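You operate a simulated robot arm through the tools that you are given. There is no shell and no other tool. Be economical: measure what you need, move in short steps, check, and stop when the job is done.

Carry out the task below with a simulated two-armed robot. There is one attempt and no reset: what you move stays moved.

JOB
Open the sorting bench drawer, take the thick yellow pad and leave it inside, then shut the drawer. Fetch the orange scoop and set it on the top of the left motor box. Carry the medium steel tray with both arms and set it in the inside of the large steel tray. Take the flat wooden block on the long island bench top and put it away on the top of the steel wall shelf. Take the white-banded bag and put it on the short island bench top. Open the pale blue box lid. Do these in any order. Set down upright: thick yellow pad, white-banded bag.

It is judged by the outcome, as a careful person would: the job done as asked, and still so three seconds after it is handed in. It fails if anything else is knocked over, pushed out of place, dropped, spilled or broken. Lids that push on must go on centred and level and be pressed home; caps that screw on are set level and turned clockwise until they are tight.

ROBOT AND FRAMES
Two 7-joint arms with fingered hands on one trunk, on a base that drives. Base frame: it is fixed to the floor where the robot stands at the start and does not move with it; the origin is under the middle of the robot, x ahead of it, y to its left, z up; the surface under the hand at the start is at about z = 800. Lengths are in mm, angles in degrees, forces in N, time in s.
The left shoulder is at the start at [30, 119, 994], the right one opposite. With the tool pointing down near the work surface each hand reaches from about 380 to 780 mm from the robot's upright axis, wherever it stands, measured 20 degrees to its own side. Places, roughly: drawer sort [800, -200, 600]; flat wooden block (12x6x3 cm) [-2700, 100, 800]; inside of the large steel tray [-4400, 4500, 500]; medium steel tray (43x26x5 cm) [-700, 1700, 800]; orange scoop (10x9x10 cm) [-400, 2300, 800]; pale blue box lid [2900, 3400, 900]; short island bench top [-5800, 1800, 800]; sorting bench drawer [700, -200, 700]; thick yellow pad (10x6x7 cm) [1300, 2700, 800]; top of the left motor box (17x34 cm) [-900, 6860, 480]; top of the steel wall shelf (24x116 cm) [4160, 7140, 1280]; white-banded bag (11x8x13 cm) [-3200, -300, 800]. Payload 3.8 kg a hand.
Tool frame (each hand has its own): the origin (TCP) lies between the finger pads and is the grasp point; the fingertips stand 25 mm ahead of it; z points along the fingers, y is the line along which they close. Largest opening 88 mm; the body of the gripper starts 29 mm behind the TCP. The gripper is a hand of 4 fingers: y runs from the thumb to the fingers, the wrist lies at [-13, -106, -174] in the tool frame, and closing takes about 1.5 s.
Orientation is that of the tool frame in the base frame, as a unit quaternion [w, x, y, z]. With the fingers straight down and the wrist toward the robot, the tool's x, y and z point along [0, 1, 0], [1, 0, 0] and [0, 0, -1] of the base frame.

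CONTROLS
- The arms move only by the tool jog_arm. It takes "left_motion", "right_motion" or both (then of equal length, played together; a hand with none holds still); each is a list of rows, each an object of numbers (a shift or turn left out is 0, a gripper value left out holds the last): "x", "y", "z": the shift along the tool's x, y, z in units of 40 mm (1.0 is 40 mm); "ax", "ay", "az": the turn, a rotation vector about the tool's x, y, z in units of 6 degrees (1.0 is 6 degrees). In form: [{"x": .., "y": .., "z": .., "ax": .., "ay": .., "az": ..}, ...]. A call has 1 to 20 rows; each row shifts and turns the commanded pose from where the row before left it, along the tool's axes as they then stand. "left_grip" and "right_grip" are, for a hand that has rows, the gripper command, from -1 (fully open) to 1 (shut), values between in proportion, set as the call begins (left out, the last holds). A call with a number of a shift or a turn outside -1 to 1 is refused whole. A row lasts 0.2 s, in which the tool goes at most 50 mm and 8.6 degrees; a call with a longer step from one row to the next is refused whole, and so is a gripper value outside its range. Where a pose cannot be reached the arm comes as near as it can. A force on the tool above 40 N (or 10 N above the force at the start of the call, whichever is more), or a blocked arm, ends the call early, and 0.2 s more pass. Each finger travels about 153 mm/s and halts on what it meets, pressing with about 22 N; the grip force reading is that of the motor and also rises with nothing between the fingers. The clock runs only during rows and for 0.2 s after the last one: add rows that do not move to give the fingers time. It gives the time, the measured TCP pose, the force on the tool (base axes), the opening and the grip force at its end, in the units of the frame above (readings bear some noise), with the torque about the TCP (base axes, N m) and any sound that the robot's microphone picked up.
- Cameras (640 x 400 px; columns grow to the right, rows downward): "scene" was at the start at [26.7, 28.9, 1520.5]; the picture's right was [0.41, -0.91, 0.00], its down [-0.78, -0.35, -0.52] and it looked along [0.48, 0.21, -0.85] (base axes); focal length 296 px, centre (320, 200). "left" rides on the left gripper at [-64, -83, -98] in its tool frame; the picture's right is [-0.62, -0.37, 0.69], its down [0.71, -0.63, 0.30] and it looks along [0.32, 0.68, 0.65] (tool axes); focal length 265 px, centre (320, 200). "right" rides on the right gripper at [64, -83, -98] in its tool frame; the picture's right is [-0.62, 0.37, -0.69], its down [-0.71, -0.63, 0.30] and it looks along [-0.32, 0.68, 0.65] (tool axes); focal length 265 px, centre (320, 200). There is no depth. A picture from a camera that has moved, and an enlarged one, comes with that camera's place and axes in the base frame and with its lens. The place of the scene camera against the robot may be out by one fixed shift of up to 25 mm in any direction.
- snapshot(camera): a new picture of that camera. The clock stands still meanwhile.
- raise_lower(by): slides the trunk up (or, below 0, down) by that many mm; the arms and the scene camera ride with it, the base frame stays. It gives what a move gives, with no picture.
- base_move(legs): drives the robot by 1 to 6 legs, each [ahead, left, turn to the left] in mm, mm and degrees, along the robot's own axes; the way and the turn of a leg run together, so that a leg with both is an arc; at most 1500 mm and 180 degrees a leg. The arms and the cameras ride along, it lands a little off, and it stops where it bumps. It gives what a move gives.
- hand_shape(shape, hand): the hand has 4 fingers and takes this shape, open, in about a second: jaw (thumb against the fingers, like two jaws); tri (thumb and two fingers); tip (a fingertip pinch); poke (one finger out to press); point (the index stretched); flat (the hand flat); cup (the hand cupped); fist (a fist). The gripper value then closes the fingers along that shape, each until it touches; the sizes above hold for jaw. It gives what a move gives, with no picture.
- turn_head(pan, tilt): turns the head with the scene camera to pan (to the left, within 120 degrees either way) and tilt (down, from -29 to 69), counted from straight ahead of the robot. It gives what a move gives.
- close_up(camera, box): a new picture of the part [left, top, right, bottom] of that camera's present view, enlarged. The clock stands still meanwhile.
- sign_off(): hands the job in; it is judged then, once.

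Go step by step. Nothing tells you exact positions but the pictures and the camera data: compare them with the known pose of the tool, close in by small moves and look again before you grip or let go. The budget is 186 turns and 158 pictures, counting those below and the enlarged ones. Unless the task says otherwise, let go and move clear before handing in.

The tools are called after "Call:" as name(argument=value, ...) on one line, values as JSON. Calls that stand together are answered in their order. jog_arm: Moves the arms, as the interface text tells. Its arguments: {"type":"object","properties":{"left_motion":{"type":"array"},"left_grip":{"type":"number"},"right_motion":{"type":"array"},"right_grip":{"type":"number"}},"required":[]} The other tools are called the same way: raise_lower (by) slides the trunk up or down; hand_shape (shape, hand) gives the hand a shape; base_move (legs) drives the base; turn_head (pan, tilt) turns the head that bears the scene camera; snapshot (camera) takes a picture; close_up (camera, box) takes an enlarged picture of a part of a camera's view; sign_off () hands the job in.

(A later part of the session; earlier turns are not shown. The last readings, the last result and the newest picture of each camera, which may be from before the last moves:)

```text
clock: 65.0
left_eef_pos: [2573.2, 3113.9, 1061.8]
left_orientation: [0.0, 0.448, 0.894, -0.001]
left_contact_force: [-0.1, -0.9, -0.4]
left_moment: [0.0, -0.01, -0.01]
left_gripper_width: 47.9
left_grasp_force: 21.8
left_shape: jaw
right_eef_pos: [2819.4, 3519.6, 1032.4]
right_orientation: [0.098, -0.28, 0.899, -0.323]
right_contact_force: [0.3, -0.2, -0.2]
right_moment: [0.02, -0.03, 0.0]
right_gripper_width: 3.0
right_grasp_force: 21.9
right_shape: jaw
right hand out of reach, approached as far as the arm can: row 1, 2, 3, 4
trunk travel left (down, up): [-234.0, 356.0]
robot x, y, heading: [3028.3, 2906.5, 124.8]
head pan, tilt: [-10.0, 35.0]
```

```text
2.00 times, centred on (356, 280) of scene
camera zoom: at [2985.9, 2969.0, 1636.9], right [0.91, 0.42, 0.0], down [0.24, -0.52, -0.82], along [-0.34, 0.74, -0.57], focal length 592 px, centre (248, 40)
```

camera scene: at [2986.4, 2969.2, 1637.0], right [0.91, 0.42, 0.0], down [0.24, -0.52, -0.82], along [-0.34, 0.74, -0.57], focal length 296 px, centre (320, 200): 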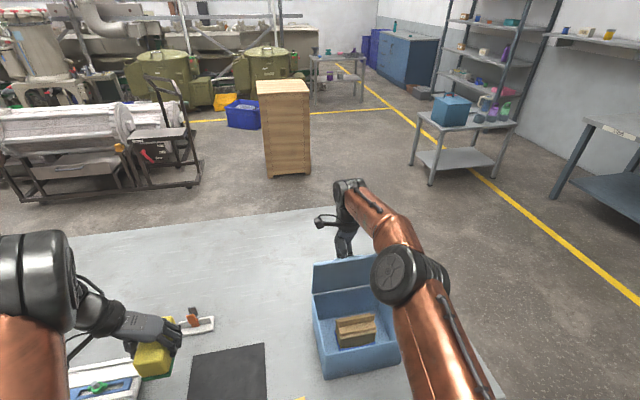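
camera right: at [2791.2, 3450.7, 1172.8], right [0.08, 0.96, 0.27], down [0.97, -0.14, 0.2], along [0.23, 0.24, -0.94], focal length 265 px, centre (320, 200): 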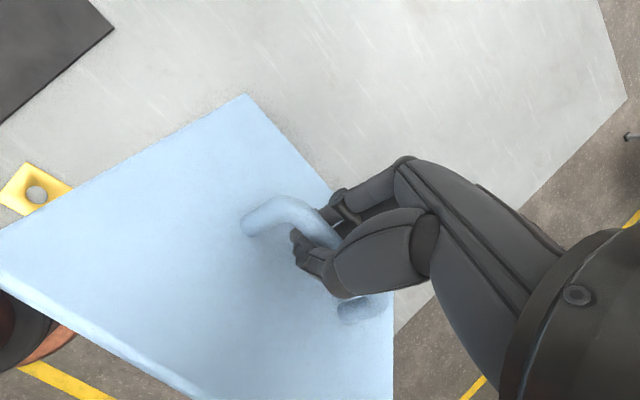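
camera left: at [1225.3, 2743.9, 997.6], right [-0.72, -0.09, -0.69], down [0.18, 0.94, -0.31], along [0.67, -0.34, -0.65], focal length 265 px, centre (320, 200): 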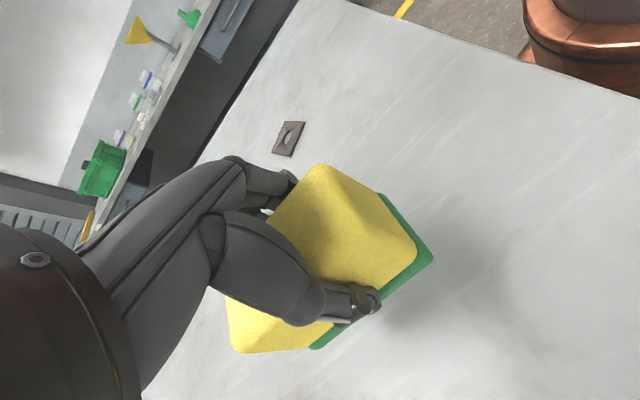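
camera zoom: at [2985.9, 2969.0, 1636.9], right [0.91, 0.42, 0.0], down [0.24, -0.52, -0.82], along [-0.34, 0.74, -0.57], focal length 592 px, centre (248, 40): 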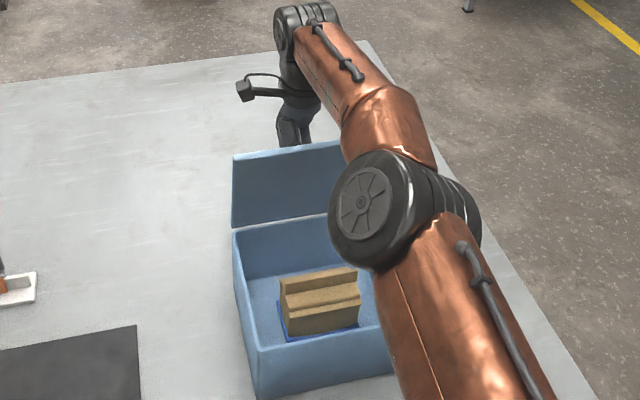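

The lid is at about 80° with no load on the hand. I'll ease the pitch off to regain reach and push it on past vertical.

Call:
jog_arm(right_motion=[{"ax": -0.7}, {"ax": -0.7}, {"ax": -0.7}, {"ax": -0.7}, {"ax": -0.7}, {"y": 0.37, "z": -0.05}, {"y": 0.37, "z": -0.05}, {"y": 0.37, "z": -0.05}, {"y": 0.37, "z": -0.05}, {}])

Call:
close_up(camera="scene", box=[260, 180, 452, 380])

```text
clock: 67.0
left_eef_pos: [2577.8, 3110.4, 1064.4]
left_orientation: [-0.002, 0.449, 0.893, 0.002]
left_contact_force: [-0.4, 0.5, -0.7]
left_moment: [-0.02, -0.02, 0.0]
left_gripper_width: 48.2
left_grasp_force: 21.8
left_shape: jaw
right_eef_pos: [2794.2, 3556.4, 1023.6]
right_orientation: [0.05, -0.294, 0.941, -0.162]
right_contact_force: [18.4, -27.6, 14.6]
right_moment: [0.09, 0.04, -0.04]
right_gripper_width: 12.0
right_grasp_force: 21.5
right_shape: jaw
trunk travel left (down, up): [-234.0, 356.0]
robot x, y, heading: [3028.5, 2904.1, 124.3]
head pan, tilt: [-10.0, 35.0]
stopped in row 9 (right hand): the force on the tool passed its limit at 45 N (the readings are from after the stop); the commanded pose is now the measured one
```

```text
2.00 times, centred on (356, 280) of scene
camera zoom: at [2990.8, 2960.9, 1637.5], right [0.91, 0.42, 0.0], down [0.24, -0.52, -0.82], along [-0.34, 0.75, -0.57], focal length 592 px, centre (248, 40)
```

zoom: 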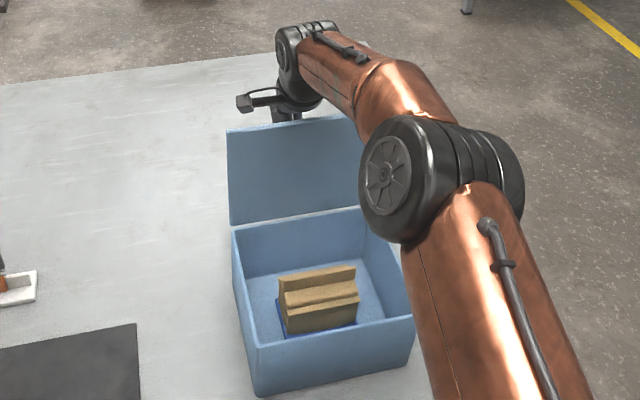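

The lid now pushes back as if against its stop, slightly past vertical. I'll open the fingers only part way and slide out along the hand's axis.

Call:
jog_arm(right_motion=[{}, {}, {}, {}, {"z": -0.3}, {"z": -0.4}, {"z": -0.5}, {"z": -0.5}, {}], right_grip=0.3)

Call:
snapshot(camera="right")

Call:
close_up(camera="scene", box=[260, 180, 452, 380])

```text
clock: 69.0
left_eef_pos: [2574.1, 3114.4, 1061.5]
left_orientation: [0.0, 0.449, 0.893, -0.001]
left_contact_force: [0.2, 0.1, -0.1]
left_moment: [-0.01, -0.04, 0.01]
left_gripper_width: 48.0
left_grasp_force: 22.0
left_shape: jaw
right_eef_pos: [2781.6, 3575.2, 1083.1]
right_orientation: [0.049, -0.295, 0.941, -0.162]
right_contact_force: [0.1, 0.6, -0.1]
right_moment: [0.03, 0.01, -0.02]
right_gripper_width: 30.8
right_grasp_force: 0.0
right_shape: jaw
right hand out of reach, approached as far as the arm can: row 8
trunk travel left (down, up): [-234.0, 356.0]
robot x, y, heading: [3025.6, 2903.5, 124.6]
head pan, tilt: [-10.0, 35.0]
```

```text
123 pictures are left
camera right: at [2754.3, 3503.6, 1203.2], right [0.18, 0.83, 0.53], down [0.98, -0.16, -0.08], along [0.02, 0.54, -0.84], focal length 265 px, centre (320, 200)
```

right: 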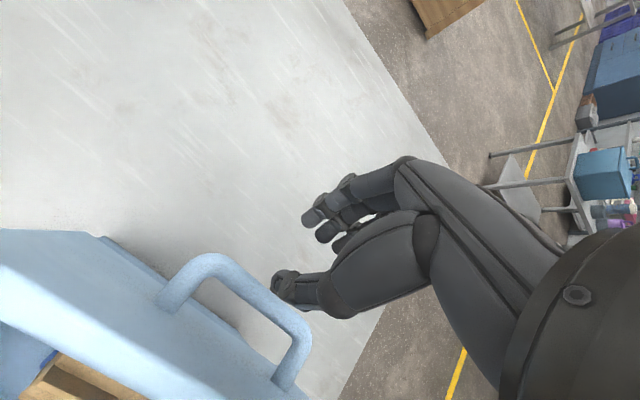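

```text
2.00 times, centred on (356, 280) of scene
camera zoom: at [2986.6, 2968.7, 1636.9], right [0.91, 0.42, 0.0], down [0.24, -0.52, -0.82], along [-0.34, 0.74, -0.57], focal length 592 px, centre (248, 40)
```

zoom: 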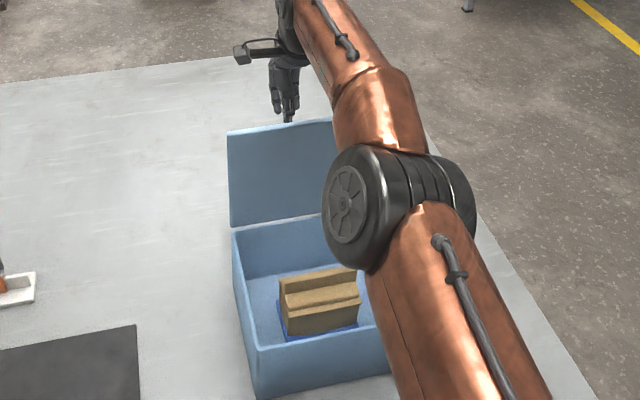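

The lid stays open. I'll raise the trunk so that the hand clears the lid's top edge, then back away and check.

Call:
raise_lower(by=170)

Call:
base_move(legs=[[-420, 0, 0]])

Call:
snapshot(camera="scene")

```text
clock: 70.9
left_eef_pos: [2575.9, 3114.6, 1230.9]
left_orientation: [0.0, 0.448, 0.894, 0.0]
left_contact_force: [-0.5, 0.8, -1.3]
left_moment: [-0.03, -0.01, -0.02]
left_gripper_width: 47.9
left_grasp_force: 22.0
left_shape: jaw
right_eef_pos: [2781.7, 3575.2, 1253.5]
right_orientation: [0.049, -0.294, 0.941, -0.162]
right_contact_force: [1.4, -0.7, 0.1]
right_moment: [-0.01, 0.02, -0.02]
right_gripper_width: 30.8
right_grasp_force: 0.1
right_shape: jaw
trunk travel left (down, up): [-404.0, 186.0]
robot x, y, heading: [3029.0, 2900.2, 124.8]
head pan, tilt: [-10.0, 35.0]
```

```text
clock: 73.5
left_eef_pos: [2816.6, 2766.6, 1232.2]
left_orientation: [0.001, 0.451, 0.892, 0.0]
left_contact_force: [1.0, 0.1, -0.5]
left_moment: [-0.02, 0.02, -0.02]
left_gripper_width: 47.9
left_grasp_force: 21.2
left_shape: jaw
right_eef_pos: [3026.4, 3226.6, 1252.5]
right_orientation: [0.048, -0.292, 0.942, -0.161]
right_contact_force: [0.6, 0.3, -0.4]
right_moment: [-0.01, 0.0, 0.0]
right_gripper_width: 30.7
right_grasp_force: 0.0
right_shape: jaw
trunk travel left (down, up): [-404.0, 186.0]
robot x, y, heading: [3267.5, 2552.9, 124.6]
head pan, tilt: [-10.0, 35.0]
```

```text
121 pictures are left
camera scene: at [3227.5, 2617.6, 1806.9], right [0.91, 0.41, 0.0], down [0.24, -0.52, -0.82], along [-0.34, 0.75, -0.57], focal length 296 px, centre (320, 200)
```

scene: 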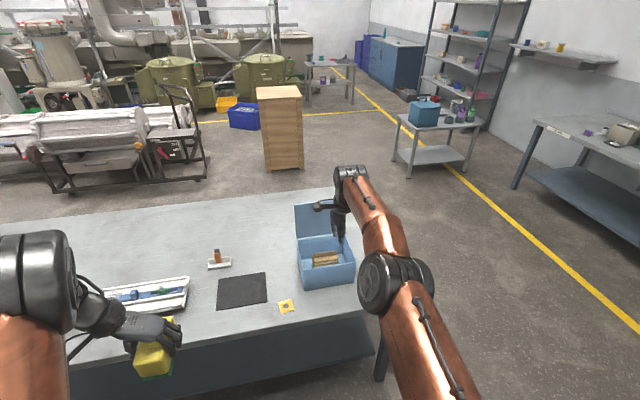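

The lid stands open and the box hasn't shifted. I'll tuck the right arm back to its normal pose and drive down the aisle to face the drawer.

Call:
jog_arm(right_motion=[{"y": -0.8, "ax": -0.8}, {"y": -0.8, "ax": -0.8}, {"y": -0.8, "ax": -0.8}, {"y": -0.8, "ax": -0.8}, {"y": -0.8}, {"y": -0.8}, {}], right_grip=-1)

Call:
base_move(legs=[[55, 1204, 0], [55, 1204, 0], [54, 1204, 0], [0, 0, 180]])

Call:
turn_head(pan=-5, tilt=50)

Call:
snapshot(camera="scene")

```text
clock: 75.1
left_eef_pos: [2816.2, 2766.9, 1231.6]
left_orientation: [0.0, 0.451, 0.893, 0.0]
left_contact_force: [-0.3, 0.2, 0.4]
left_moment: [-0.03, -0.01, 0.0]
left_gripper_width: 48.1
left_grasp_force: 22.3
left_shape: jaw
right_eef_pos: [3132.3, 3070.6, 1280.4]
right_orientation: [-0.001, -0.295, 0.955, -0.003]
right_contact_force: [0.3, -0.4, 0.1]
right_moment: [0.02, -0.01, 0.01]
right_gripper_width: 88.0
right_grasp_force: 0.0
right_shape: jaw
trunk travel left (down, up): [-404.0, 186.0]
robot x, y, heading: [3267.7, 2550.1, 124.2]
head pan, tilt: [-10.0, 35.0]
```

```text
clock: 100.0
left_eef_pos: [606.1, 453.1, 1231.0]
left_orientation: [0.001, 0.886, -0.463, 0.0]
left_contact_force: [-0.8, 0.2, 0.6]
left_moment: [0.03, 0.0, 0.01]
left_gripper_width: 47.7
left_grasp_force: 22.0
left_shape: jaw
right_eef_pos: [283.1, 156.7, 1280.6]
right_orientation: [-0.002, 0.959, 0.283, 0.001]
right_contact_force: [0.6, 0.1, -1.3]
right_moment: [-0.01, 0.01, -0.01]
right_gripper_width: 87.5
right_grasp_force: 0.0
right_shape: jaw
trunk travel left (down, up): [-404.0, 186.0]
robot x, y, heading: [161.9, 679.6, -57.2]
head pan, tilt: [-10.0, 35.0]
```

```text
clock: 100.8
left_eef_pos: [606.0, 452.8, 1232.1]
left_orientation: [0.001, 0.887, -0.463, 0.0]
left_contact_force: [0.4, -0.5, -1.0]
left_moment: [-0.01, 0.01, 0.0]
left_gripper_width: 47.9
left_grasp_force: 22.2
left_shape: jaw
right_eef_pos: [282.2, 156.7, 1279.9]
right_orientation: [-0.001, 0.959, 0.283, 0.0]
right_contact_force: [0.1, 0.1, -0.3]
right_moment: [0.02, 0.0, -0.02]
right_gripper_width: 87.8
right_grasp_force: 0.0
right_shape: jaw
trunk travel left (down, up): [-404.0, 186.0]
robot x, y, heading: [161.9, 671.5, -57.5]
head pan, tilt: [-5.0, 50.0]
```

```text
120 pictures are left
camera scene: at [168.3, 626.9, 1785.2], right [-0.88, -0.47, 0.0], down [-0.36, 0.68, -0.64], along [0.3, -0.57, -0.77], focal length 296 px, centre (320, 200)
```

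scene: 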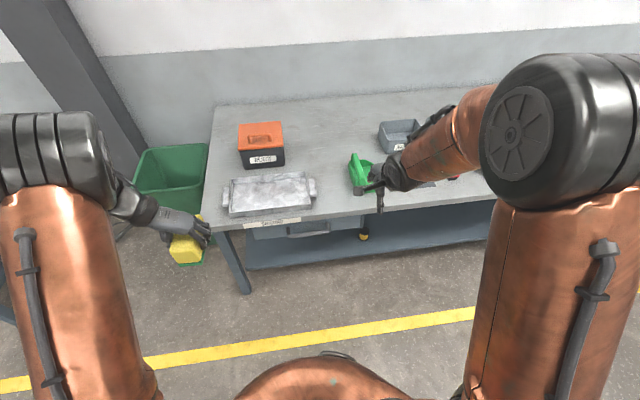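

Call:
raise_lower(by=-300)

Call:
turn_head(pan=5, tilt=40)

Call:
snapshot(camera="scene")

Call:
close_up(camera="scene", box=[220, 180, 412, 300])

```text
clock: 103.8
left_eef_pos: [607.0, 453.1, 931.4]
left_orientation: [0.0, 0.887, -0.462, 0.0]
left_contact_force: [-0.2, 0.0, -1.7]
left_moment: [0.0, 0.02, -0.01]
left_gripper_width: 47.9
left_grasp_force: 21.7
left_shape: jaw
right_eef_pos: [284.0, 157.3, 980.4]
right_orientation: [-0.002, 0.959, 0.284, 0.0]
right_contact_force: [0.1, 0.3, -0.1]
right_moment: [0.01, -0.01, 0.01]
right_gripper_width: 87.9
right_grasp_force: 0.0
right_shape: jaw
trunk travel left (down, up): [-104.0, 486.0]
robot x, y, heading: [155.7, 675.0, -57.1]
head pan, tilt: [-5.0, 50.0]
```

```text
clock: 104.5
left_eef_pos: [605.9, 453.2, 930.9]
left_orientation: [0.0, 0.886, -0.463, 0.001]
left_contact_force: [-0.9, -0.1, -0.7]
left_moment: [0.0, 0.01, -0.01]
left_gripper_width: 47.7
left_grasp_force: 22.1
left_shape: jaw
right_eef_pos: [283.3, 155.8, 980.4]
right_orientation: [-0.002, 0.959, 0.283, 0.0]
right_contact_force: [-0.2, 0.2, 0.8]
right_moment: [0.0, 0.01, -0.01]
right_gripper_width: 88.0
right_grasp_force: 0.0
right_shape: jaw
trunk travel left (down, up): [-104.0, 486.0]
robot x, y, heading: [160.4, 681.9, -57.1]
head pan, tilt: [5.0, 40.0]
```

```text
119 pictures are left
camera scene: at [184.3, 628.0, 1499.3], right [-0.79, -0.61, 0.0], down [-0.39, 0.51, -0.77], along [0.47, -0.6, -0.64], focal length 296 px, centre (320, 200)
```

scene: 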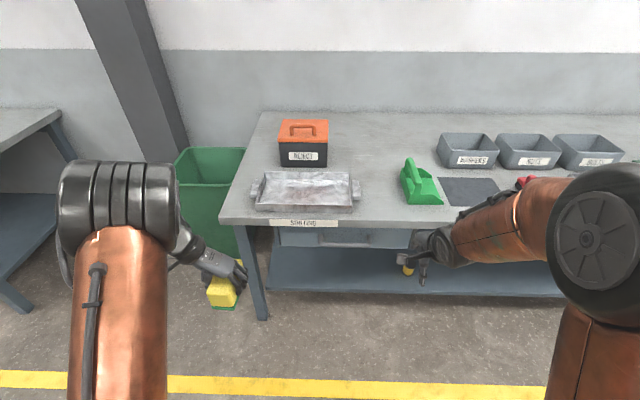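

```text
3.33 times, centred on (316, 240) of scene
camera zoom: at [184.3, 628.0, 1499.3], right [-0.79, -0.61, 0.0], down [-0.39, 0.51, -0.77], along [0.47, -0.6, -0.64], focal length 986 px, centre (333, 67)
```

zoom: 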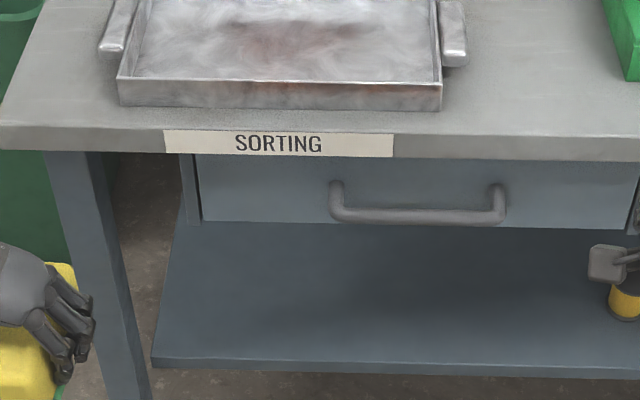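

The drawer front with its bar handle lies under the bench edge at about (562, -6, 666). I'll pitch the right hand 50° forward, lower it to handle height, and then approach.

Call:
jog_arm(right_motion=[{"ax": -1}, {"ax": -1}, {"ax": -1}, {"ax": -1}, {"ax": -1}, {"ax": -1}, {"ax": -1}, {"ax": -1}, {"ax": -0.33}, {"x": 0.26, "y": -0.86, "z": 0.6}, {"x": 0.26, "y": -0.86, "z": 0.6}, {"x": 0.26, "y": -0.86, "z": 0.6}, {"x": 0.26, "y": -0.86, "z": 0.6}, {"x": 0.26, "y": -0.86, "z": 0.6}, {"x": 0.26, "y": -0.86, "z": 0.6}, {}], right_grip=-0.14)

Call:
base_move(legs=[[0, 0, 3], [180, 80, 0]])

Call:
snapshot(camera="right")

Call:
snapshot(camera="scene")

```text
clock: 107.9
left_eef_pos: [605.8, 453.0, 930.5]
left_orientation: [-0.001, 0.887, -0.462, 0.0]
left_contact_force: [-0.4, -0.3, -0.8]
left_moment: [-0.01, 0.01, -0.01]
left_gripper_width: 47.5
left_grasp_force: 22.3
left_shape: jaw
right_eef_pos: [321.3, 211.4, 727.8]
right_orientation: [0.404, 0.87, 0.257, 0.12]
right_contact_force: [-0.6, -0.9, -0.4]
right_moment: [0.01, -0.01, -0.01]
right_gripper_width: 50.2
right_grasp_force: 0.1
right_shape: jaw
trunk travel left (down, up): [-104.0, 486.0]
robot x, y, heading: [159.3, 677.0, -57.1]
head pan, tilt: [5.0, 40.0]
```

```text
clock: 109.9
left_eef_pos: [790.6, 373.5, 931.4]
left_orientation: [0.0, 0.898, -0.439, -0.002]
left_contact_force: [-0.8, -0.2, -0.3]
left_moment: [0.03, 0.02, 0.01]
left_gripper_width: 47.5
left_grasp_force: 22.3
left_shape: jaw
right_eef_pos: [517.5, 118.3, 728.4]
right_orientation: [0.4, 0.863, 0.279, 0.131]
right_contact_force: [-0.8, 0.7, 0.1]
right_moment: [0.0, -0.01, 0.02]
right_gripper_width: 50.8
right_grasp_force: 0.2
right_shape: jaw
trunk travel left (down, up): [-104.0, 486.0]
robot x, y, heading: [331.0, 579.6, -54.1]
head pan, tilt: [5.0, 40.0]
```

```text
117 pictures are left
camera right: at [493.7, 262.1, 727.8], right [-0.67, -0.13, 0.73], down [-0.68, -0.28, -0.68], along [0.29, -0.95, 0.1], focal length 265 px, centre (320, 200)
```

right: 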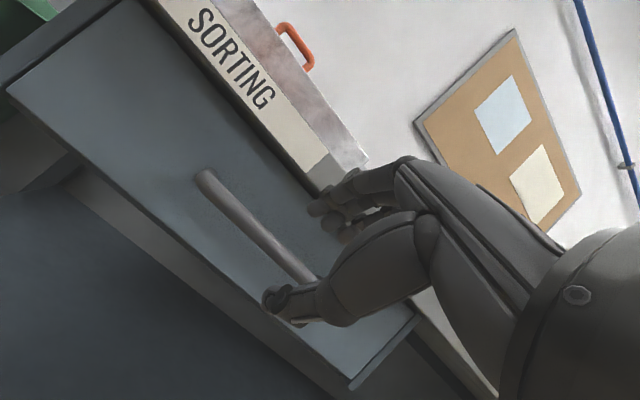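

```text
116 pictures are left
camera scene: at [360.5, 527.8, 1499.3], right [-0.76, -0.65, 0.0], down [-0.42, 0.49, -0.77], along [0.5, -0.58, -0.64], focal length 296 px, centre (320, 200)
```

scene: 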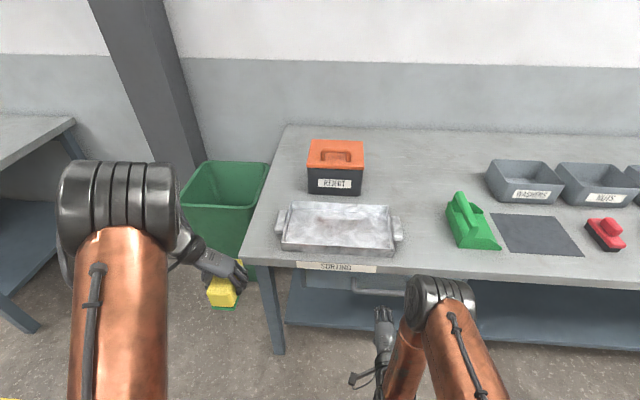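

Triangulating from the right camera puts the bar centre at (569, 0, 683). I'll line up and go most of the way in.

Call:
jog_arm(right_motion=[{"x": -0.34, "y": 0.57}, {"x": -0.34, "y": 0.57}, {"z": 0.7}, {"z": 0.7}, {"z": 0.7}, {}])

Call:
snapshot(camera="right")

Call:
close_up(camera="scene", box=[280, 250, 472, 370])

```text
clock: 111.3
left_eef_pos: [789.8, 373.5, 931.1]
left_orientation: [0.0, 0.898, -0.44, 0.0]
left_contact_force: [-0.1, -0.1, -1.1]
left_moment: [-0.04, -0.01, 0.01]
left_gripper_width: 47.9
left_grasp_force: 21.8
left_shape: jaw
right_eef_pos: [549.7, 28.3, 708.9]
right_orientation: [0.4, 0.863, 0.278, 0.13]
right_contact_force: [0.2, 0.2, -0.6]
right_moment: [0.01, 0.02, 0.0]
right_gripper_width: 50.5
right_grasp_force: 0.1
right_shape: jaw
trunk travel left (down, up): [-104.0, 486.0]
robot x, y, heading: [331.6, 577.6, -54.2]
head pan, tilt: [5.0, 40.0]
```

```text
115 pictures are left
camera right: at [526.4, 171.2, 709.1], right [-0.67, -0.13, 0.73], down [-0.68, -0.28, -0.68], along [0.29, -0.95, 0.1], focal length 265 px, centre (320, 200)
```

right: 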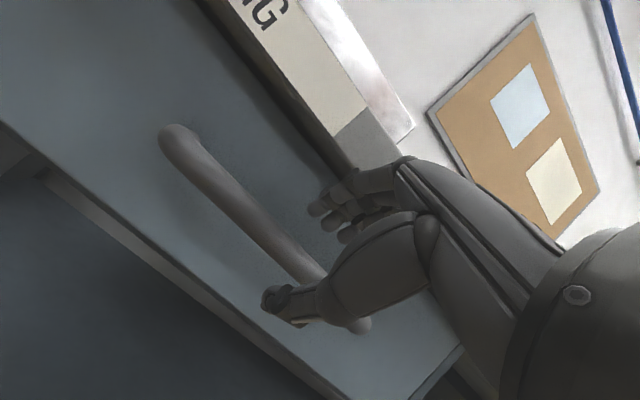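

```text
3.33 times, centred on (376, 310) of scene
camera zoom: at [359.0, 528.7, 1499.4], right [-0.76, -0.65, 0.0], down [-0.42, 0.49, -0.77], along [0.5, -0.58, -0.64], focal length 986 px, centre (133, -167)
```

zoom: 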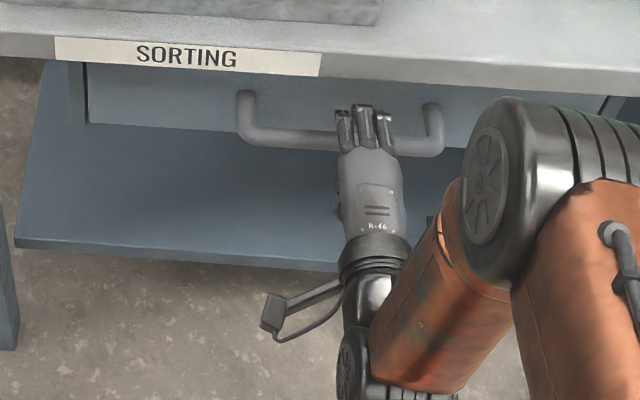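

Call:
jog_arm(right_motion=[{"y": 0.16, "z": 0.3}, {"z": 0.35}, {"z": 0.33}, {}])

Call:
jog_arm(right_motion=[{}, {}, {}, {}, {}, {}, {}, {}], right_grip=1)

Call:
snapshot(camera="right")

```text
clock: 112.3
left_eef_pos: [788.6, 374.8, 931.3]
left_orientation: [0.001, 0.898, -0.44, -0.001]
left_contact_force: [0.4, -0.6, 0.0]
left_moment: [0.01, 0.01, -0.03]
left_gripper_width: 48.0
left_grasp_force: 22.0
left_shape: jaw
right_eef_pos: [569.1, -0.4, 688.3]
right_orientation: [0.4, 0.864, 0.277, 0.13]
right_contact_force: [0.1, 0.4, -1.0]
right_moment: [0.0, 0.0, 0.01]
right_gripper_width: 50.4
right_grasp_force: 0.0
right_shape: jaw
trunk travel left (down, up): [-104.0, 486.0]
robot x, y, heading: [330.5, 573.0, -54.3]
head pan, tilt: [5.0, 40.0]
```

```text
clock: 114.1
left_eef_pos: [789.7, 373.4, 932.1]
left_orientation: [0.0, 0.898, -0.44, 0.0]
left_contact_force: [1.6, 0.0, -1.6]
left_moment: [0.02, -0.03, 0.01]
left_gripper_width: 47.8
left_grasp_force: 22.2
left_shape: jaw
right_eef_pos: [569.0, -1.1, 688.0]
right_orientation: [0.4, 0.864, 0.279, 0.13]
right_contact_force: [-0.4, 1.1, -8.7]
right_moment: [-0.03, 0.02, 0.05]
right_gripper_width: 3.0
right_grasp_force: 22.4
right_shape: jaw
trunk travel left (down, up): [-104.0, 486.0]
robot x, y, heading: [330.7, 574.2, -54.4]
head pan, tilt: [5.0, 40.0]
```

```text
113 pictures are left
camera right: at [545.1, 142.8, 687.4], right [-0.67, -0.13, 0.73], down [-0.68, -0.28, -0.68], along [0.29, -0.95, 0.1], focal length 265 px, centre (320, 200)
```

right: 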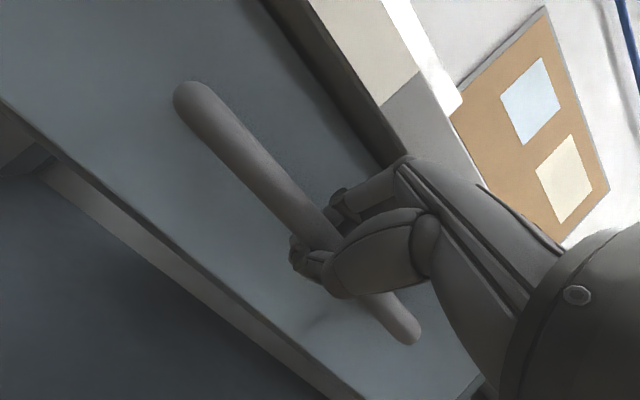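

The fingers have closed round the bar. I'll pull the drawer open by backing the base.

Call:
base_move(legs=[[-260, 0, 0]])

Call:
turn_head(pan=0, tilt=52)

Call:
snapshot(camera="scene")

```text
clock: 115.9
left_eef_pos: [638.4, 580.8, 931.1]
left_orientation: [0.0, 0.897, -0.442, 0.0]
left_contact_force: [-0.4, -0.2, 0.1]
left_moment: [-0.02, -0.01, 0.0]
left_gripper_width: 47.9
left_grasp_force: 22.2
left_shape: jaw
right_eef_pos: [417.3, 206.6, 687.9]
right_orientation: [0.4, 0.864, 0.276, 0.129]
right_contact_force: [-0.1, -0.9, -11.1]
right_moment: [-0.08, 0.02, 0.02]
right_gripper_width: 3.5
right_grasp_force: 22.2
right_shape: jaw
trunk travel left (down, up): [-104.0, 486.0]
robot x, y, heading: [182.7, 788.9, -54.6]
head pan, tilt: [5.0, 40.0]
```

```text
clock: 116.7
left_eef_pos: [639.1, 580.7, 930.9]
left_orientation: [0.0, 0.897, -0.441, 0.0]
left_contact_force: [-1.5, 0.1, -0.6]
left_moment: [0.01, 0.02, -0.01]
left_gripper_width: 47.2
left_grasp_force: 21.8
left_shape: jaw
right_eef_pos: [417.0, 207.7, 686.4]
right_orientation: [0.399, 0.865, 0.276, 0.129]
right_contact_force: [-0.8, -0.3, -6.6]
right_moment: [-0.05, 0.0, 0.02]
right_gripper_width: 3.6
right_grasp_force: 22.4
right_shape: jaw
trunk travel left (down, up): [-104.0, 486.0]
robot x, y, heading: [183.2, 785.0, -54.3]
head pan, tilt: [0.0, 52.0]
```

```text
112 pictures are left
camera scene: at [198.2, 739.7, 1482.5], right [-0.81, -0.58, 0.0], down [-0.46, 0.64, -0.62], along [0.36, -0.5, -0.79], focal length 296 px, centre (320, 200)
```

scene: 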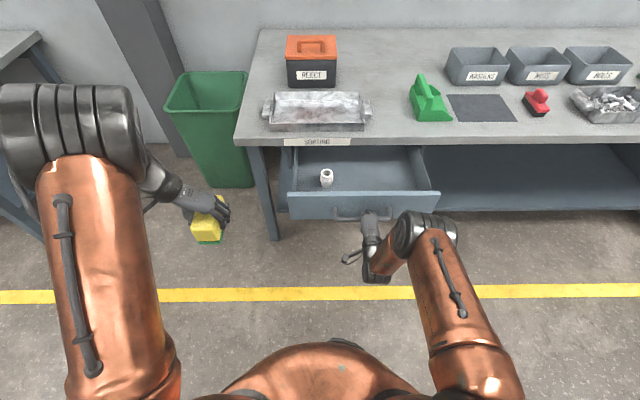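

The drawer is open about 26 cm, with a small white item inside at the left. I'll release the handle, withdraw the right hand, and reposition so that the left hand reaches over the drawer.

Call:
jog_arm(right_motion=[{}, {}, {}, {}, {"z": -0.5}, {"z": -0.7}, {"z": -0.8}, {"z": -0.8}, {"z": -0.8}, {"z": -0.8}, {"z": -0.8}, {"z": -0.4}, {}], right_grip=-0.14)

Call:
base_move(legs=[[0, -240, 0], [200, 0, 0]])

Call:
turn_head(pan=10, tilt=60)

Call:
snapshot(camera="scene")

```text
clock: 119.5
left_eef_pos: [639.0, 581.8, 931.4]
left_orientation: [-0.001, 0.897, -0.441, -0.001]
left_contact_force: [-0.4, -0.5, 0.4]
left_moment: [0.02, 0.02, 0.05]
left_gripper_width: 47.6
left_grasp_force: 22.1
left_shape: jaw
right_eef_pos: [317.7, 345.2, 833.4]
right_orientation: [0.401, 0.864, 0.276, 0.129]
right_contact_force: [-0.8, 0.1, 0.1]
right_moment: [-0.01, -0.03, 0.0]
right_gripper_width: 50.0
right_grasp_force: 0.0
right_shape: jaw
trunk travel left (down, up): [-104.0, 486.0]
robot x, y, heading: [184.7, 787.1, -54.4]
head pan, tilt: [0.0, 52.0]
```

```text
clock: 122.4
left_eef_pos: [563.1, 278.4, 930.1]
left_orientation: [0.0, 0.896, -0.443, -0.001]
left_contact_force: [0.7, -0.1, -1.0]
left_moment: [0.02, 0.0, -0.03]
left_gripper_width: 47.4
left_grasp_force: 22.4
left_shape: jaw
right_eef_pos: [241.2, 44.3, 832.5]
right_orientation: [0.4, 0.865, 0.275, 0.128]
right_contact_force: [-0.3, -0.4, -0.7]
right_moment: [-0.01, 0.03, 0.0]
right_gripper_width: 49.8
right_grasp_force: 0.0
right_shape: jaw
trunk travel left (down, up): [-104.0, 486.0]
robot x, y, heading: [105.4, 487.5, -54.8]
head pan, tilt: [0.0, 52.0]
```

```text
clock: 123.1
left_eef_pos: [562.5, 279.2, 931.9]
left_orientation: [0.0, 0.897, -0.442, 0.0]
left_contact_force: [-0.3, 0.1, -0.1]
left_moment: [0.04, 0.01, -0.01]
left_gripper_width: 47.9
left_grasp_force: 21.6
left_shape: jaw
right_eef_pos: [240.3, 43.8, 832.9]
right_orientation: [0.401, 0.864, 0.275, 0.129]
right_contact_force: [-0.1, 0.5, -0.5]
right_moment: [0.01, 0.01, 0.04]
right_gripper_width: 49.9
right_grasp_force: 0.1
right_shape: jaw
trunk travel left (down, up): [-104.0, 486.0]
robot x, y, heading: [105.6, 485.0, -55.0]
head pan, tilt: [10.0, 60.0]
```

```text
111 pictures are left
camera scene: at [126.1, 454.4, 1472.7], right [-0.7, -0.71, 0.0], down [-0.61, 0.61, -0.5], along [0.35, -0.35, -0.87], focal length 296 px, centre (320, 200)
```

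scene: 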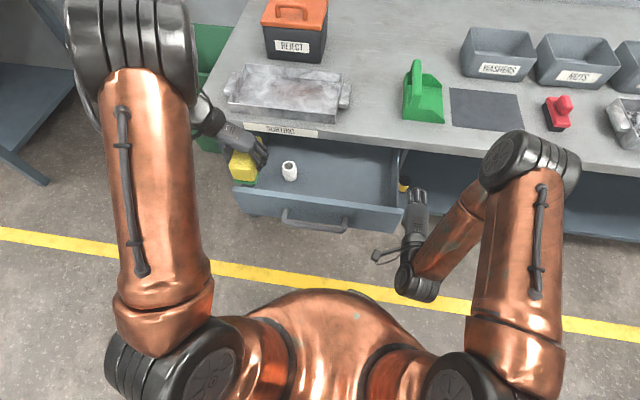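

Call:
jog_arm(left_motion=[{"x": 0.45, "y": 0.76}, {"x": 0.45, "y": 0.76}, {"x": 0.45, "y": 0.76}, {"x": 0.45, "y": 0.76}, {"x": 0.45, "y": 0.76}, {"x": 0.45, "y": 0.76}, {}])

Call:
snapshot(camera="left")

Call:
close_up(camera="scene", box=[220, 110, 412, 240])

```text
clock: 124.7
left_eef_pos: [484.7, 82.9, 934.1]
left_orientation: [0.0, 0.896, -0.443, -0.001]
left_contact_force: [0.2, 0.1, -0.8]
left_moment: [0.0, 0.0, 0.0]
left_gripper_width: 47.6
left_grasp_force: 22.1
left_shape: jaw
right_eef_pos: [239.4, 43.3, 832.2]
right_orientation: [0.401, 0.864, 0.275, 0.129]
right_contact_force: [0.1, -0.5, 0.3]
right_moment: [0.01, -0.01, -0.02]
right_gripper_width: 49.9
right_grasp_force: 0.1
right_shape: jaw
trunk travel left (down, up): [-104.0, 486.0]
robot x, y, heading: [107.5, 487.7, -54.7]
head pan, tilt: [10.0, 60.0]
```

```text
110 pictures are left
camera left: at [510.9, 184.7, 1031.5], right [-0.08, 0.72, -0.69], down [0.93, -0.19, -0.3], along [-0.35, -0.67, -0.65], focal length 265 px, centre (320, 200)
```

left: 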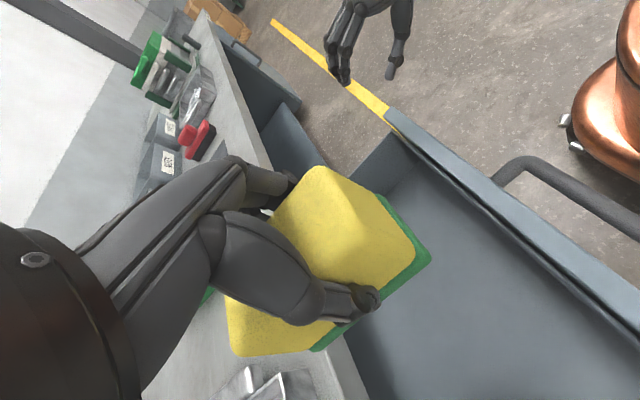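

```text
3.08 times, centred on (316, 175) of scene
camera zoom: at [126.2, 454.7, 1472.6], right [-0.7, -0.71, 0.0], down [-0.62, 0.61, -0.5], along [0.35, -0.35, -0.87], focal length 910 px, centre (332, 277)
```

zoom: 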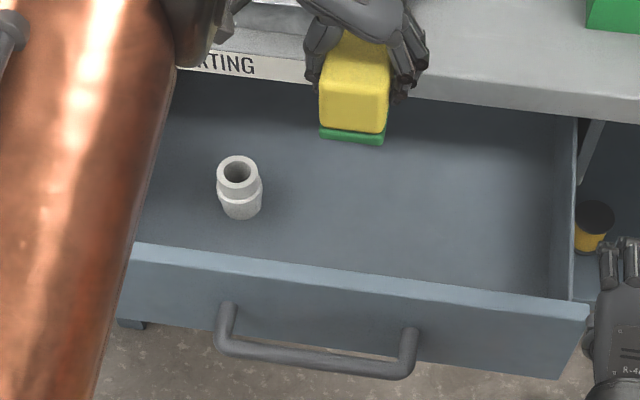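

I'll shift 30 mm further into the drawer and lower the pad.

Call:
jog_arm(left_motion=[{"x": 0.75}, {"z": 0.9}, {"z": 0.9}, {"z": 0.9}, {"z": 0.9}, {"z": 0.8}, {"z": 0.6}, {}])

Call:
close_up(camera="scene", box=[220, 110, 412, 240])

Call:
snapshot(camera="left")

```text
clock: 126.5
left_eef_pos: [501.1, 58.1, 731.7]
left_orientation: [0.0, 0.897, -0.443, 0.0]
left_contact_force: [-0.5, -0.4, -0.2]
left_moment: [-0.02, 0.03, 0.04]
left_gripper_width: 47.5
left_grasp_force: 21.9
left_shape: jaw
right_eef_pos: [239.9, 44.5, 833.2]
right_orientation: [0.401, 0.865, 0.274, 0.128]
right_contact_force: [0.0, 0.7, 0.3]
right_moment: [-0.03, -0.01, 0.06]
right_gripper_width: 50.0
right_grasp_force: 0.2
right_shape: jaw
trunk travel left (down, up): [-104.0, 486.0]
robot x, y, heading: [106.9, 487.4, -54.6]
head pan, tilt: [10.0, 60.0]
```

```text
3.08 times, centred on (316, 175) of scene
camera zoom: at [126.0, 454.4, 1472.6], right [-0.7, -0.71, 0.0], down [-0.62, 0.61, -0.5], along [0.35, -0.35, -0.87], focal length 910 px, centre (332, 277)
```

zoom: 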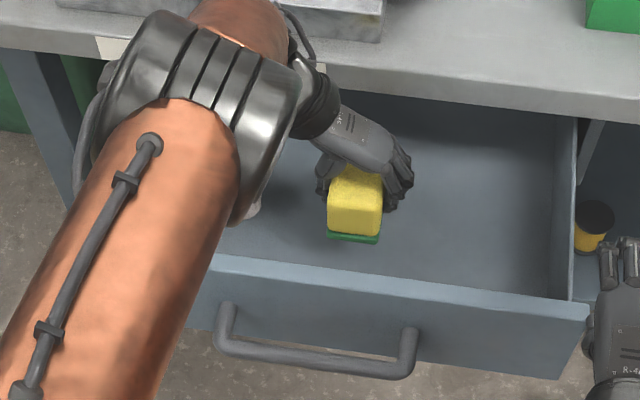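

```text
107 pictures are left
camera left: at [528.4, 159.6, 830.2], right [-0.08, 0.72, -0.69], down [0.93, -0.19, -0.3], along [-0.35, -0.67, -0.65], focal length 265 px, centre (320, 200)
```

left: 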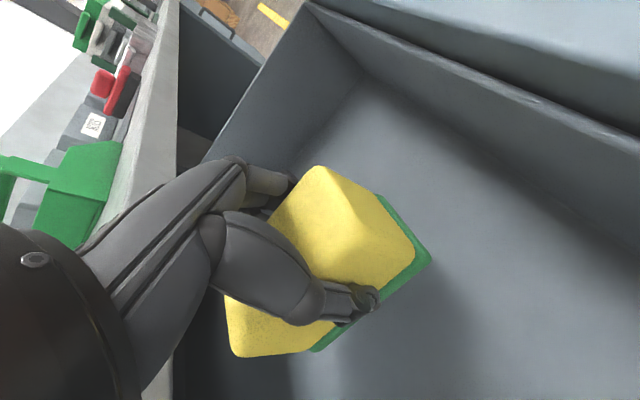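

Call:
jog_arm(left_motion=[{"z": 0.2}, {"z": 0.2}, {"z": 0.2}, {"z": 0.2}, {}])

Call:
close_up(camera="scene", box=[220, 110, 412, 240])

```text
clock: 127.7
left_eef_pos: [502.1, 58.0, 700.1]
left_orientation: [0.0, 0.897, -0.443, 0.0]
left_contact_force: [-0.9, 0.3, -0.6]
left_moment: [0.0, 0.02, 0.02]
left_gripper_width: 47.5
left_grasp_force: 21.9
left_shape: jaw
right_eef_pos: [239.9, 43.3, 833.1]
right_orientation: [0.401, 0.864, 0.275, 0.129]
right_contact_force: [0.2, -0.3, 0.3]
right_moment: [0.04, 0.0, 0.01]
right_gripper_width: 50.0
right_grasp_force: 0.0
right_shape: jaw
trunk travel left (down, up): [-104.0, 486.0]
robot x, y, heading: [103.8, 483.9, -54.8]
head pan, tilt: [10.0, 60.0]
```

```text
3.08 times, centred on (316, 175) of scene
camera zoom: at [126.1, 454.3, 1472.6], right [-0.7, -0.71, 0.0], down [-0.62, 0.61, -0.5], along [0.35, -0.35, -0.87], focal length 910 px, centre (332, 277)
```

zoom: 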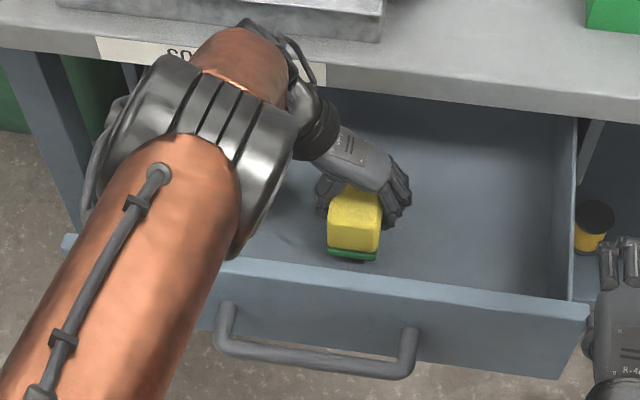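

Call:
jog_arm(left_motion=[{"z": 0.15}, {"z": 0.15}, {"z": 0.1}, {}])

Call:
snapshot(camera="left")

```text
clock: 128.7
left_eef_pos: [500.4, 59.8, 682.9]
left_orientation: [0.0, 0.896, -0.444, 0.0]
left_contact_force: [0.0, -0.8, -0.5]
left_moment: [-0.02, 0.02, 0.05]
left_gripper_width: 47.8
left_grasp_force: 21.3
left_shape: jaw
right_eef_pos: [240.0, 44.6, 833.1]
right_orientation: [0.4, 0.864, 0.275, 0.129]
right_contact_force: [-0.5, 0.3, 0.2]
right_moment: [-0.01, 0.0, 0.01]
right_gripper_width: 49.9
right_grasp_force: 0.1
right_shape: jaw
trunk travel left (down, up): [-104.0, 486.0]
robot x, y, heading: [104.9, 484.8, -54.6]
head pan, tilt: [10.0, 60.0]
```

```text
105 pictures are left
camera left: at [528.0, 160.8, 782.3], right [-0.08, 0.72, -0.69], down [0.93, -0.19, -0.3], along [-0.35, -0.67, -0.65], focal length 265 px, centre (320, 200)
```

left: 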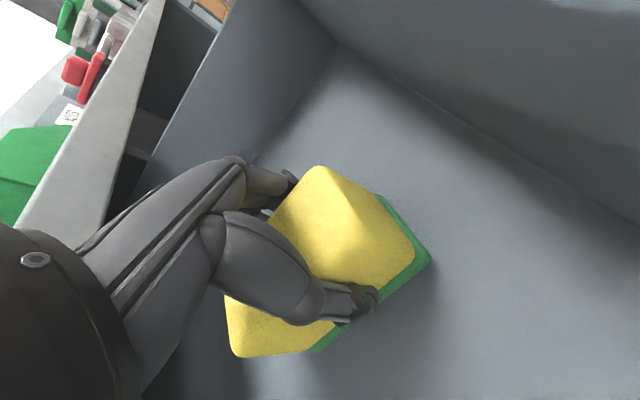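

Call:
jog_arm(left_motion=[{"z": 0.1}, {"z": 0.1}, {}])

Call:
jog_arm(left_motion=[{"z": 0.1}, {"z": 0.1}, {}])

```text
clock: 129.5
left_eef_pos: [499.7, 58.1, 680.4]
left_orientation: [0.003, 0.896, -0.443, 0.002]
left_contact_force: [1.5, 1.3, 22.5]
left_moment: [0.04, -0.11, 0.01]
left_gripper_width: 47.8
left_grasp_force: 21.9
left_shape: jaw
right_eef_pos: [239.6, 45.7, 833.2]
right_orientation: [0.401, 0.864, 0.275, 0.129]
right_contact_force: [-1.0, -0.4, -0.1]
right_moment: [0.01, 0.0, 0.01]
right_gripper_width: 50.0
right_grasp_force: 0.1
right_shape: jaw
trunk travel left (down, up): [-104.0, 486.0]
robot x, y, heading: [105.8, 483.6, -54.8]
head pan, tilt: [10.0, 60.0]
```

```text
clock: 130.3
left_eef_pos: [500.1, 59.2, 670.4]
left_orientation: [0.001, 0.896, -0.444, 0.002]
left_contact_force: [0.4, -1.3, 25.3]
left_moment: [-0.02, -0.03, -0.04]
left_gripper_width: 45.4
left_grasp_force: 21.7
left_shape: jaw
right_eef_pos: [239.3, 44.8, 834.1]
right_orientation: [0.401, 0.864, 0.276, 0.13]
right_contact_force: [0.0, -0.2, 0.1]
right_moment: [-0.01, 0.02, 0.0]
right_gripper_width: 50.0
right_grasp_force: 0.2
right_shape: jaw
trunk travel left (down, up): [-104.0, 486.0]
robot x, y, heading: [104.5, 482.2, -54.8]
head pan, tilt: [10.0, 60.0]
```

The pad is on the drawer floor. I'll open and lift the hand straight out.

Call:
jog_arm(left_motion=[{}, {}, {}, {}, {}, {"z": -0.5}, {"z": -0.8}, {"z": -0.9}, {"z": -0.9}, {"z": -0.9}, {"z": -0.9}, {"z": -0.9}, {}], left_grip=-1)

Call:
snapshot(camera="left")

Call:
close_up(camera="scene", box=[220, 110, 412, 240])

```text
clock: 133.1
left_eef_pos: [501.1, 57.1, 903.0]
left_orientation: [0.0, 0.896, -0.443, 0.0]
left_contact_force: [0.0, 0.5, 0.1]
left_moment: [0.04, 0.01, -0.04]
left_gripper_width: 87.7
left_grasp_force: 0.0
left_shape: jaw
right_eef_pos: [240.1, 44.6, 832.6]
right_orientation: [0.4, 0.865, 0.275, 0.128]
right_contact_force: [0.8, 0.1, 0.0]
right_moment: [-0.01, 0.0, 0.01]
right_gripper_width: 49.8
right_grasp_force: 0.1
right_shape: jaw
trunk travel left (down, up): [-104.0, 486.0]
robot x, y, heading: [108.1, 484.4, -54.6]
head pan, tilt: [10.0, 60.0]
```

```text
104 pictures are left
camera left: at [528.3, 159.0, 1000.6], right [-0.08, 0.72, -0.69], down [0.93, -0.19, -0.3], along [-0.35, -0.67, -0.65], focal length 265 px, centre (320, 200)
```

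left: 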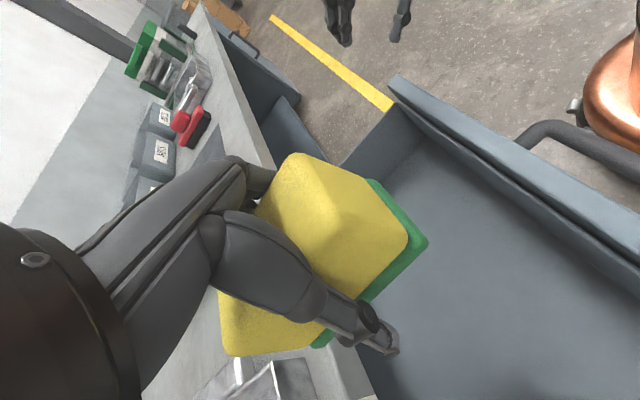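

```text
3.08 times, centred on (316, 175) of scene
camera zoom: at [126.3, 454.1, 1472.6], right [-0.7, -0.71, 0.0], down [-0.62, 0.61, -0.5], along [0.35, -0.35, -0.87], focal length 910 px, centre (332, 277)
```

zoom: 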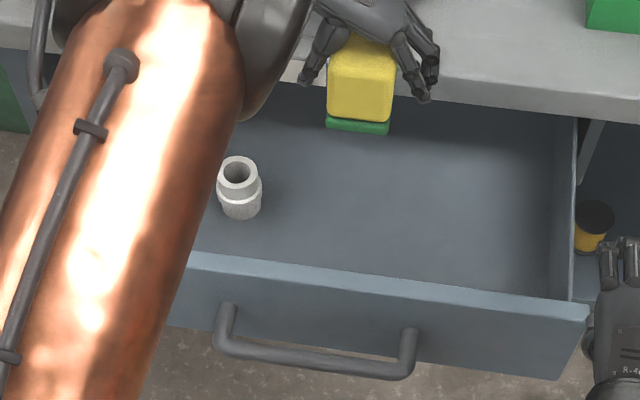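

The pad came up with the hand, wedged in the palm. I'll lower it back onto the drawer floor and open the hand wider with another shape.

Call:
jog_arm(left_motion=[{"z": 0.9}, {"z": 0.9}, {"z": 0.9}, {"z": 0.9}, {"z": 0.9}, {"z": 0.6}, {"z": 0.3}, {"z": 0.2}, {}])

Call:
hand_shape(shape="flat", hand="left")

Call:
snapshot(camera="left")

Call:
close_up(camera="scene", box=[220, 110, 412, 240])

```text
clock: 135.1
left_eef_pos: [501.5, 59.3, 675.8]
left_orientation: [0.0, 0.897, -0.443, -0.001]
left_contact_force: [0.4, -1.0, -0.1]
left_moment: [0.02, -0.03, 0.02]
left_gripper_width: 88.0
left_grasp_force: 0.1
left_shape: jaw
right_eef_pos: [238.9, 44.3, 832.2]
right_orientation: [0.401, 0.864, 0.275, 0.129]
right_contact_force: [-0.8, 0.0, 0.4]
right_moment: [-0.01, -0.01, -0.03]
right_gripper_width: 50.0
right_grasp_force: 0.1
right_shape: jaw
trunk travel left (down, up): [-104.0, 486.0]
robot x, y, heading: [105.6, 485.5, -54.5]
head pan, tilt: [10.0, 60.0]
```

```text
clock: 136.0
left_eef_pos: [500.9, 59.3, 677.2]
left_orientation: [0.001, 0.896, -0.443, 0.001]
left_contact_force: [0.6, -1.8, 6.0]
left_moment: [-0.05, 0.38, 0.05]
left_gripper_width: 80.6
left_grasp_force: 0.0
left_shape: flat
right_eef_pos: [239.8, 44.0, 833.3]
right_orientation: [0.4, 0.865, 0.275, 0.129]
right_contact_force: [1.1, 0.6, -0.2]
right_moment: [-0.06, -0.02, 0.0]
right_gripper_width: 49.8
right_grasp_force: 0.0
right_shape: jaw
trunk travel left (down, up): [-104.0, 486.0]
robot x, y, heading: [104.5, 485.7, -54.8]
head pan, tilt: [10.0, 60.0]
```

```text
102 pictures are left
camera left: at [527.5, 160.7, 775.4], right [-0.08, 0.71, -0.69], down [0.93, -0.19, -0.3], along [-0.35, -0.67, -0.65], focal length 265 px, centre (320, 200)
```

left: 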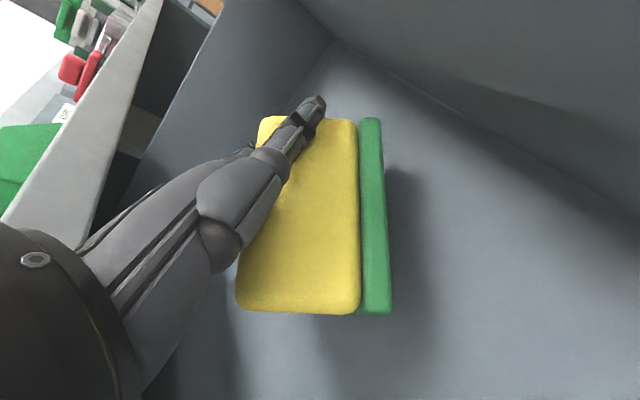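

```text
3.08 times, centred on (316, 175) of scene
camera zoom: at [125.7, 454.7, 1472.7], right [-0.7, -0.71, 0.0], down [-0.62, 0.61, -0.5], along [0.36, -0.35, -0.87], focal length 910 px, centre (332, 277)
```

zoom: 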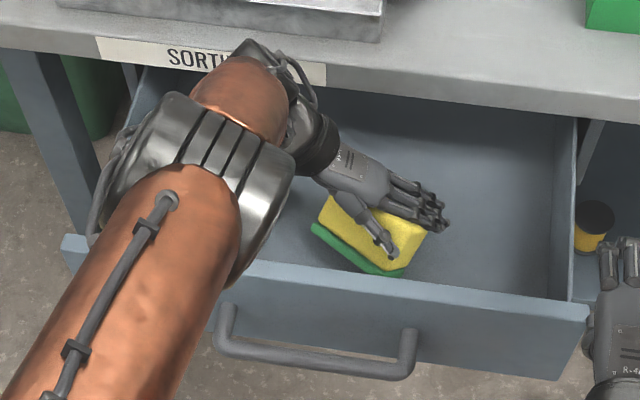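

The thumb swung and turned the pad. I'll lift the hand slowly and see how the pad lies.

Call:
jog_arm(left_motion=[{"z": -0.3}, {"z": -0.4}, {"z": -0.5}, {"z": -0.6}, {"z": -0.7}, {}])

Call:
snapshot(camera="left")

Call:
close_up(camera="scene", box=[220, 110, 412, 240])

```text
clock: 137.4
left_eef_pos: [501.0, 59.2, 776.1]
left_orientation: [0.0, 0.896, -0.444, 0.0]
left_contact_force: [0.9, 0.5, -0.1]
left_moment: [-0.01, 0.02, -0.03]
left_gripper_width: 0.0
left_grasp_force: 0.0
left_shape: flat
right_eef_pos: [239.7, 44.1, 833.4]
right_orientation: [0.401, 0.864, 0.275, 0.129]
right_contact_force: [-0.6, 0.0, 0.5]
right_moment: [0.0, 0.01, 0.01]
right_gripper_width: 49.8
right_grasp_force: 0.0
right_shape: jaw
trunk travel left (down, up): [-104.0, 486.0]
robot x, y, heading: [105.7, 486.1, -54.6]
head pan, tilt: [10.0, 60.0]
```

```text
100 pictures are left
camera left: at [527.7, 160.3, 874.1], right [-0.08, 0.72, -0.69], down [0.93, -0.19, -0.3], along [-0.35, -0.67, -0.65], focal length 265 px, centre (320, 200)
```

left: 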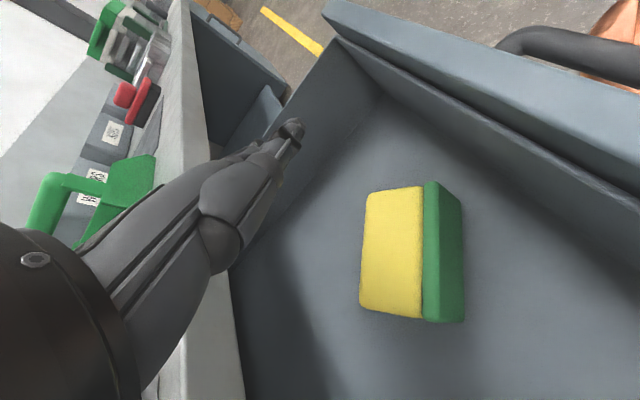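

```text
3.08 times, centred on (316, 175) of scene
camera zoom: at [126.2, 454.2, 1472.6], right [-0.7, -0.71, 0.0], down [-0.62, 0.61, -0.5], along [0.35, -0.35, -0.87], focal length 910 px, centre (332, 277)
```

zoom: 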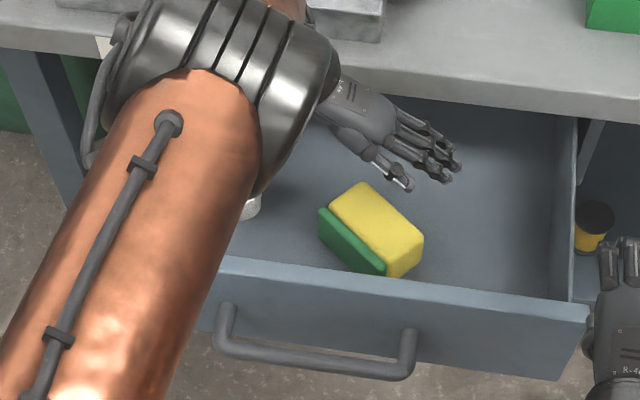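

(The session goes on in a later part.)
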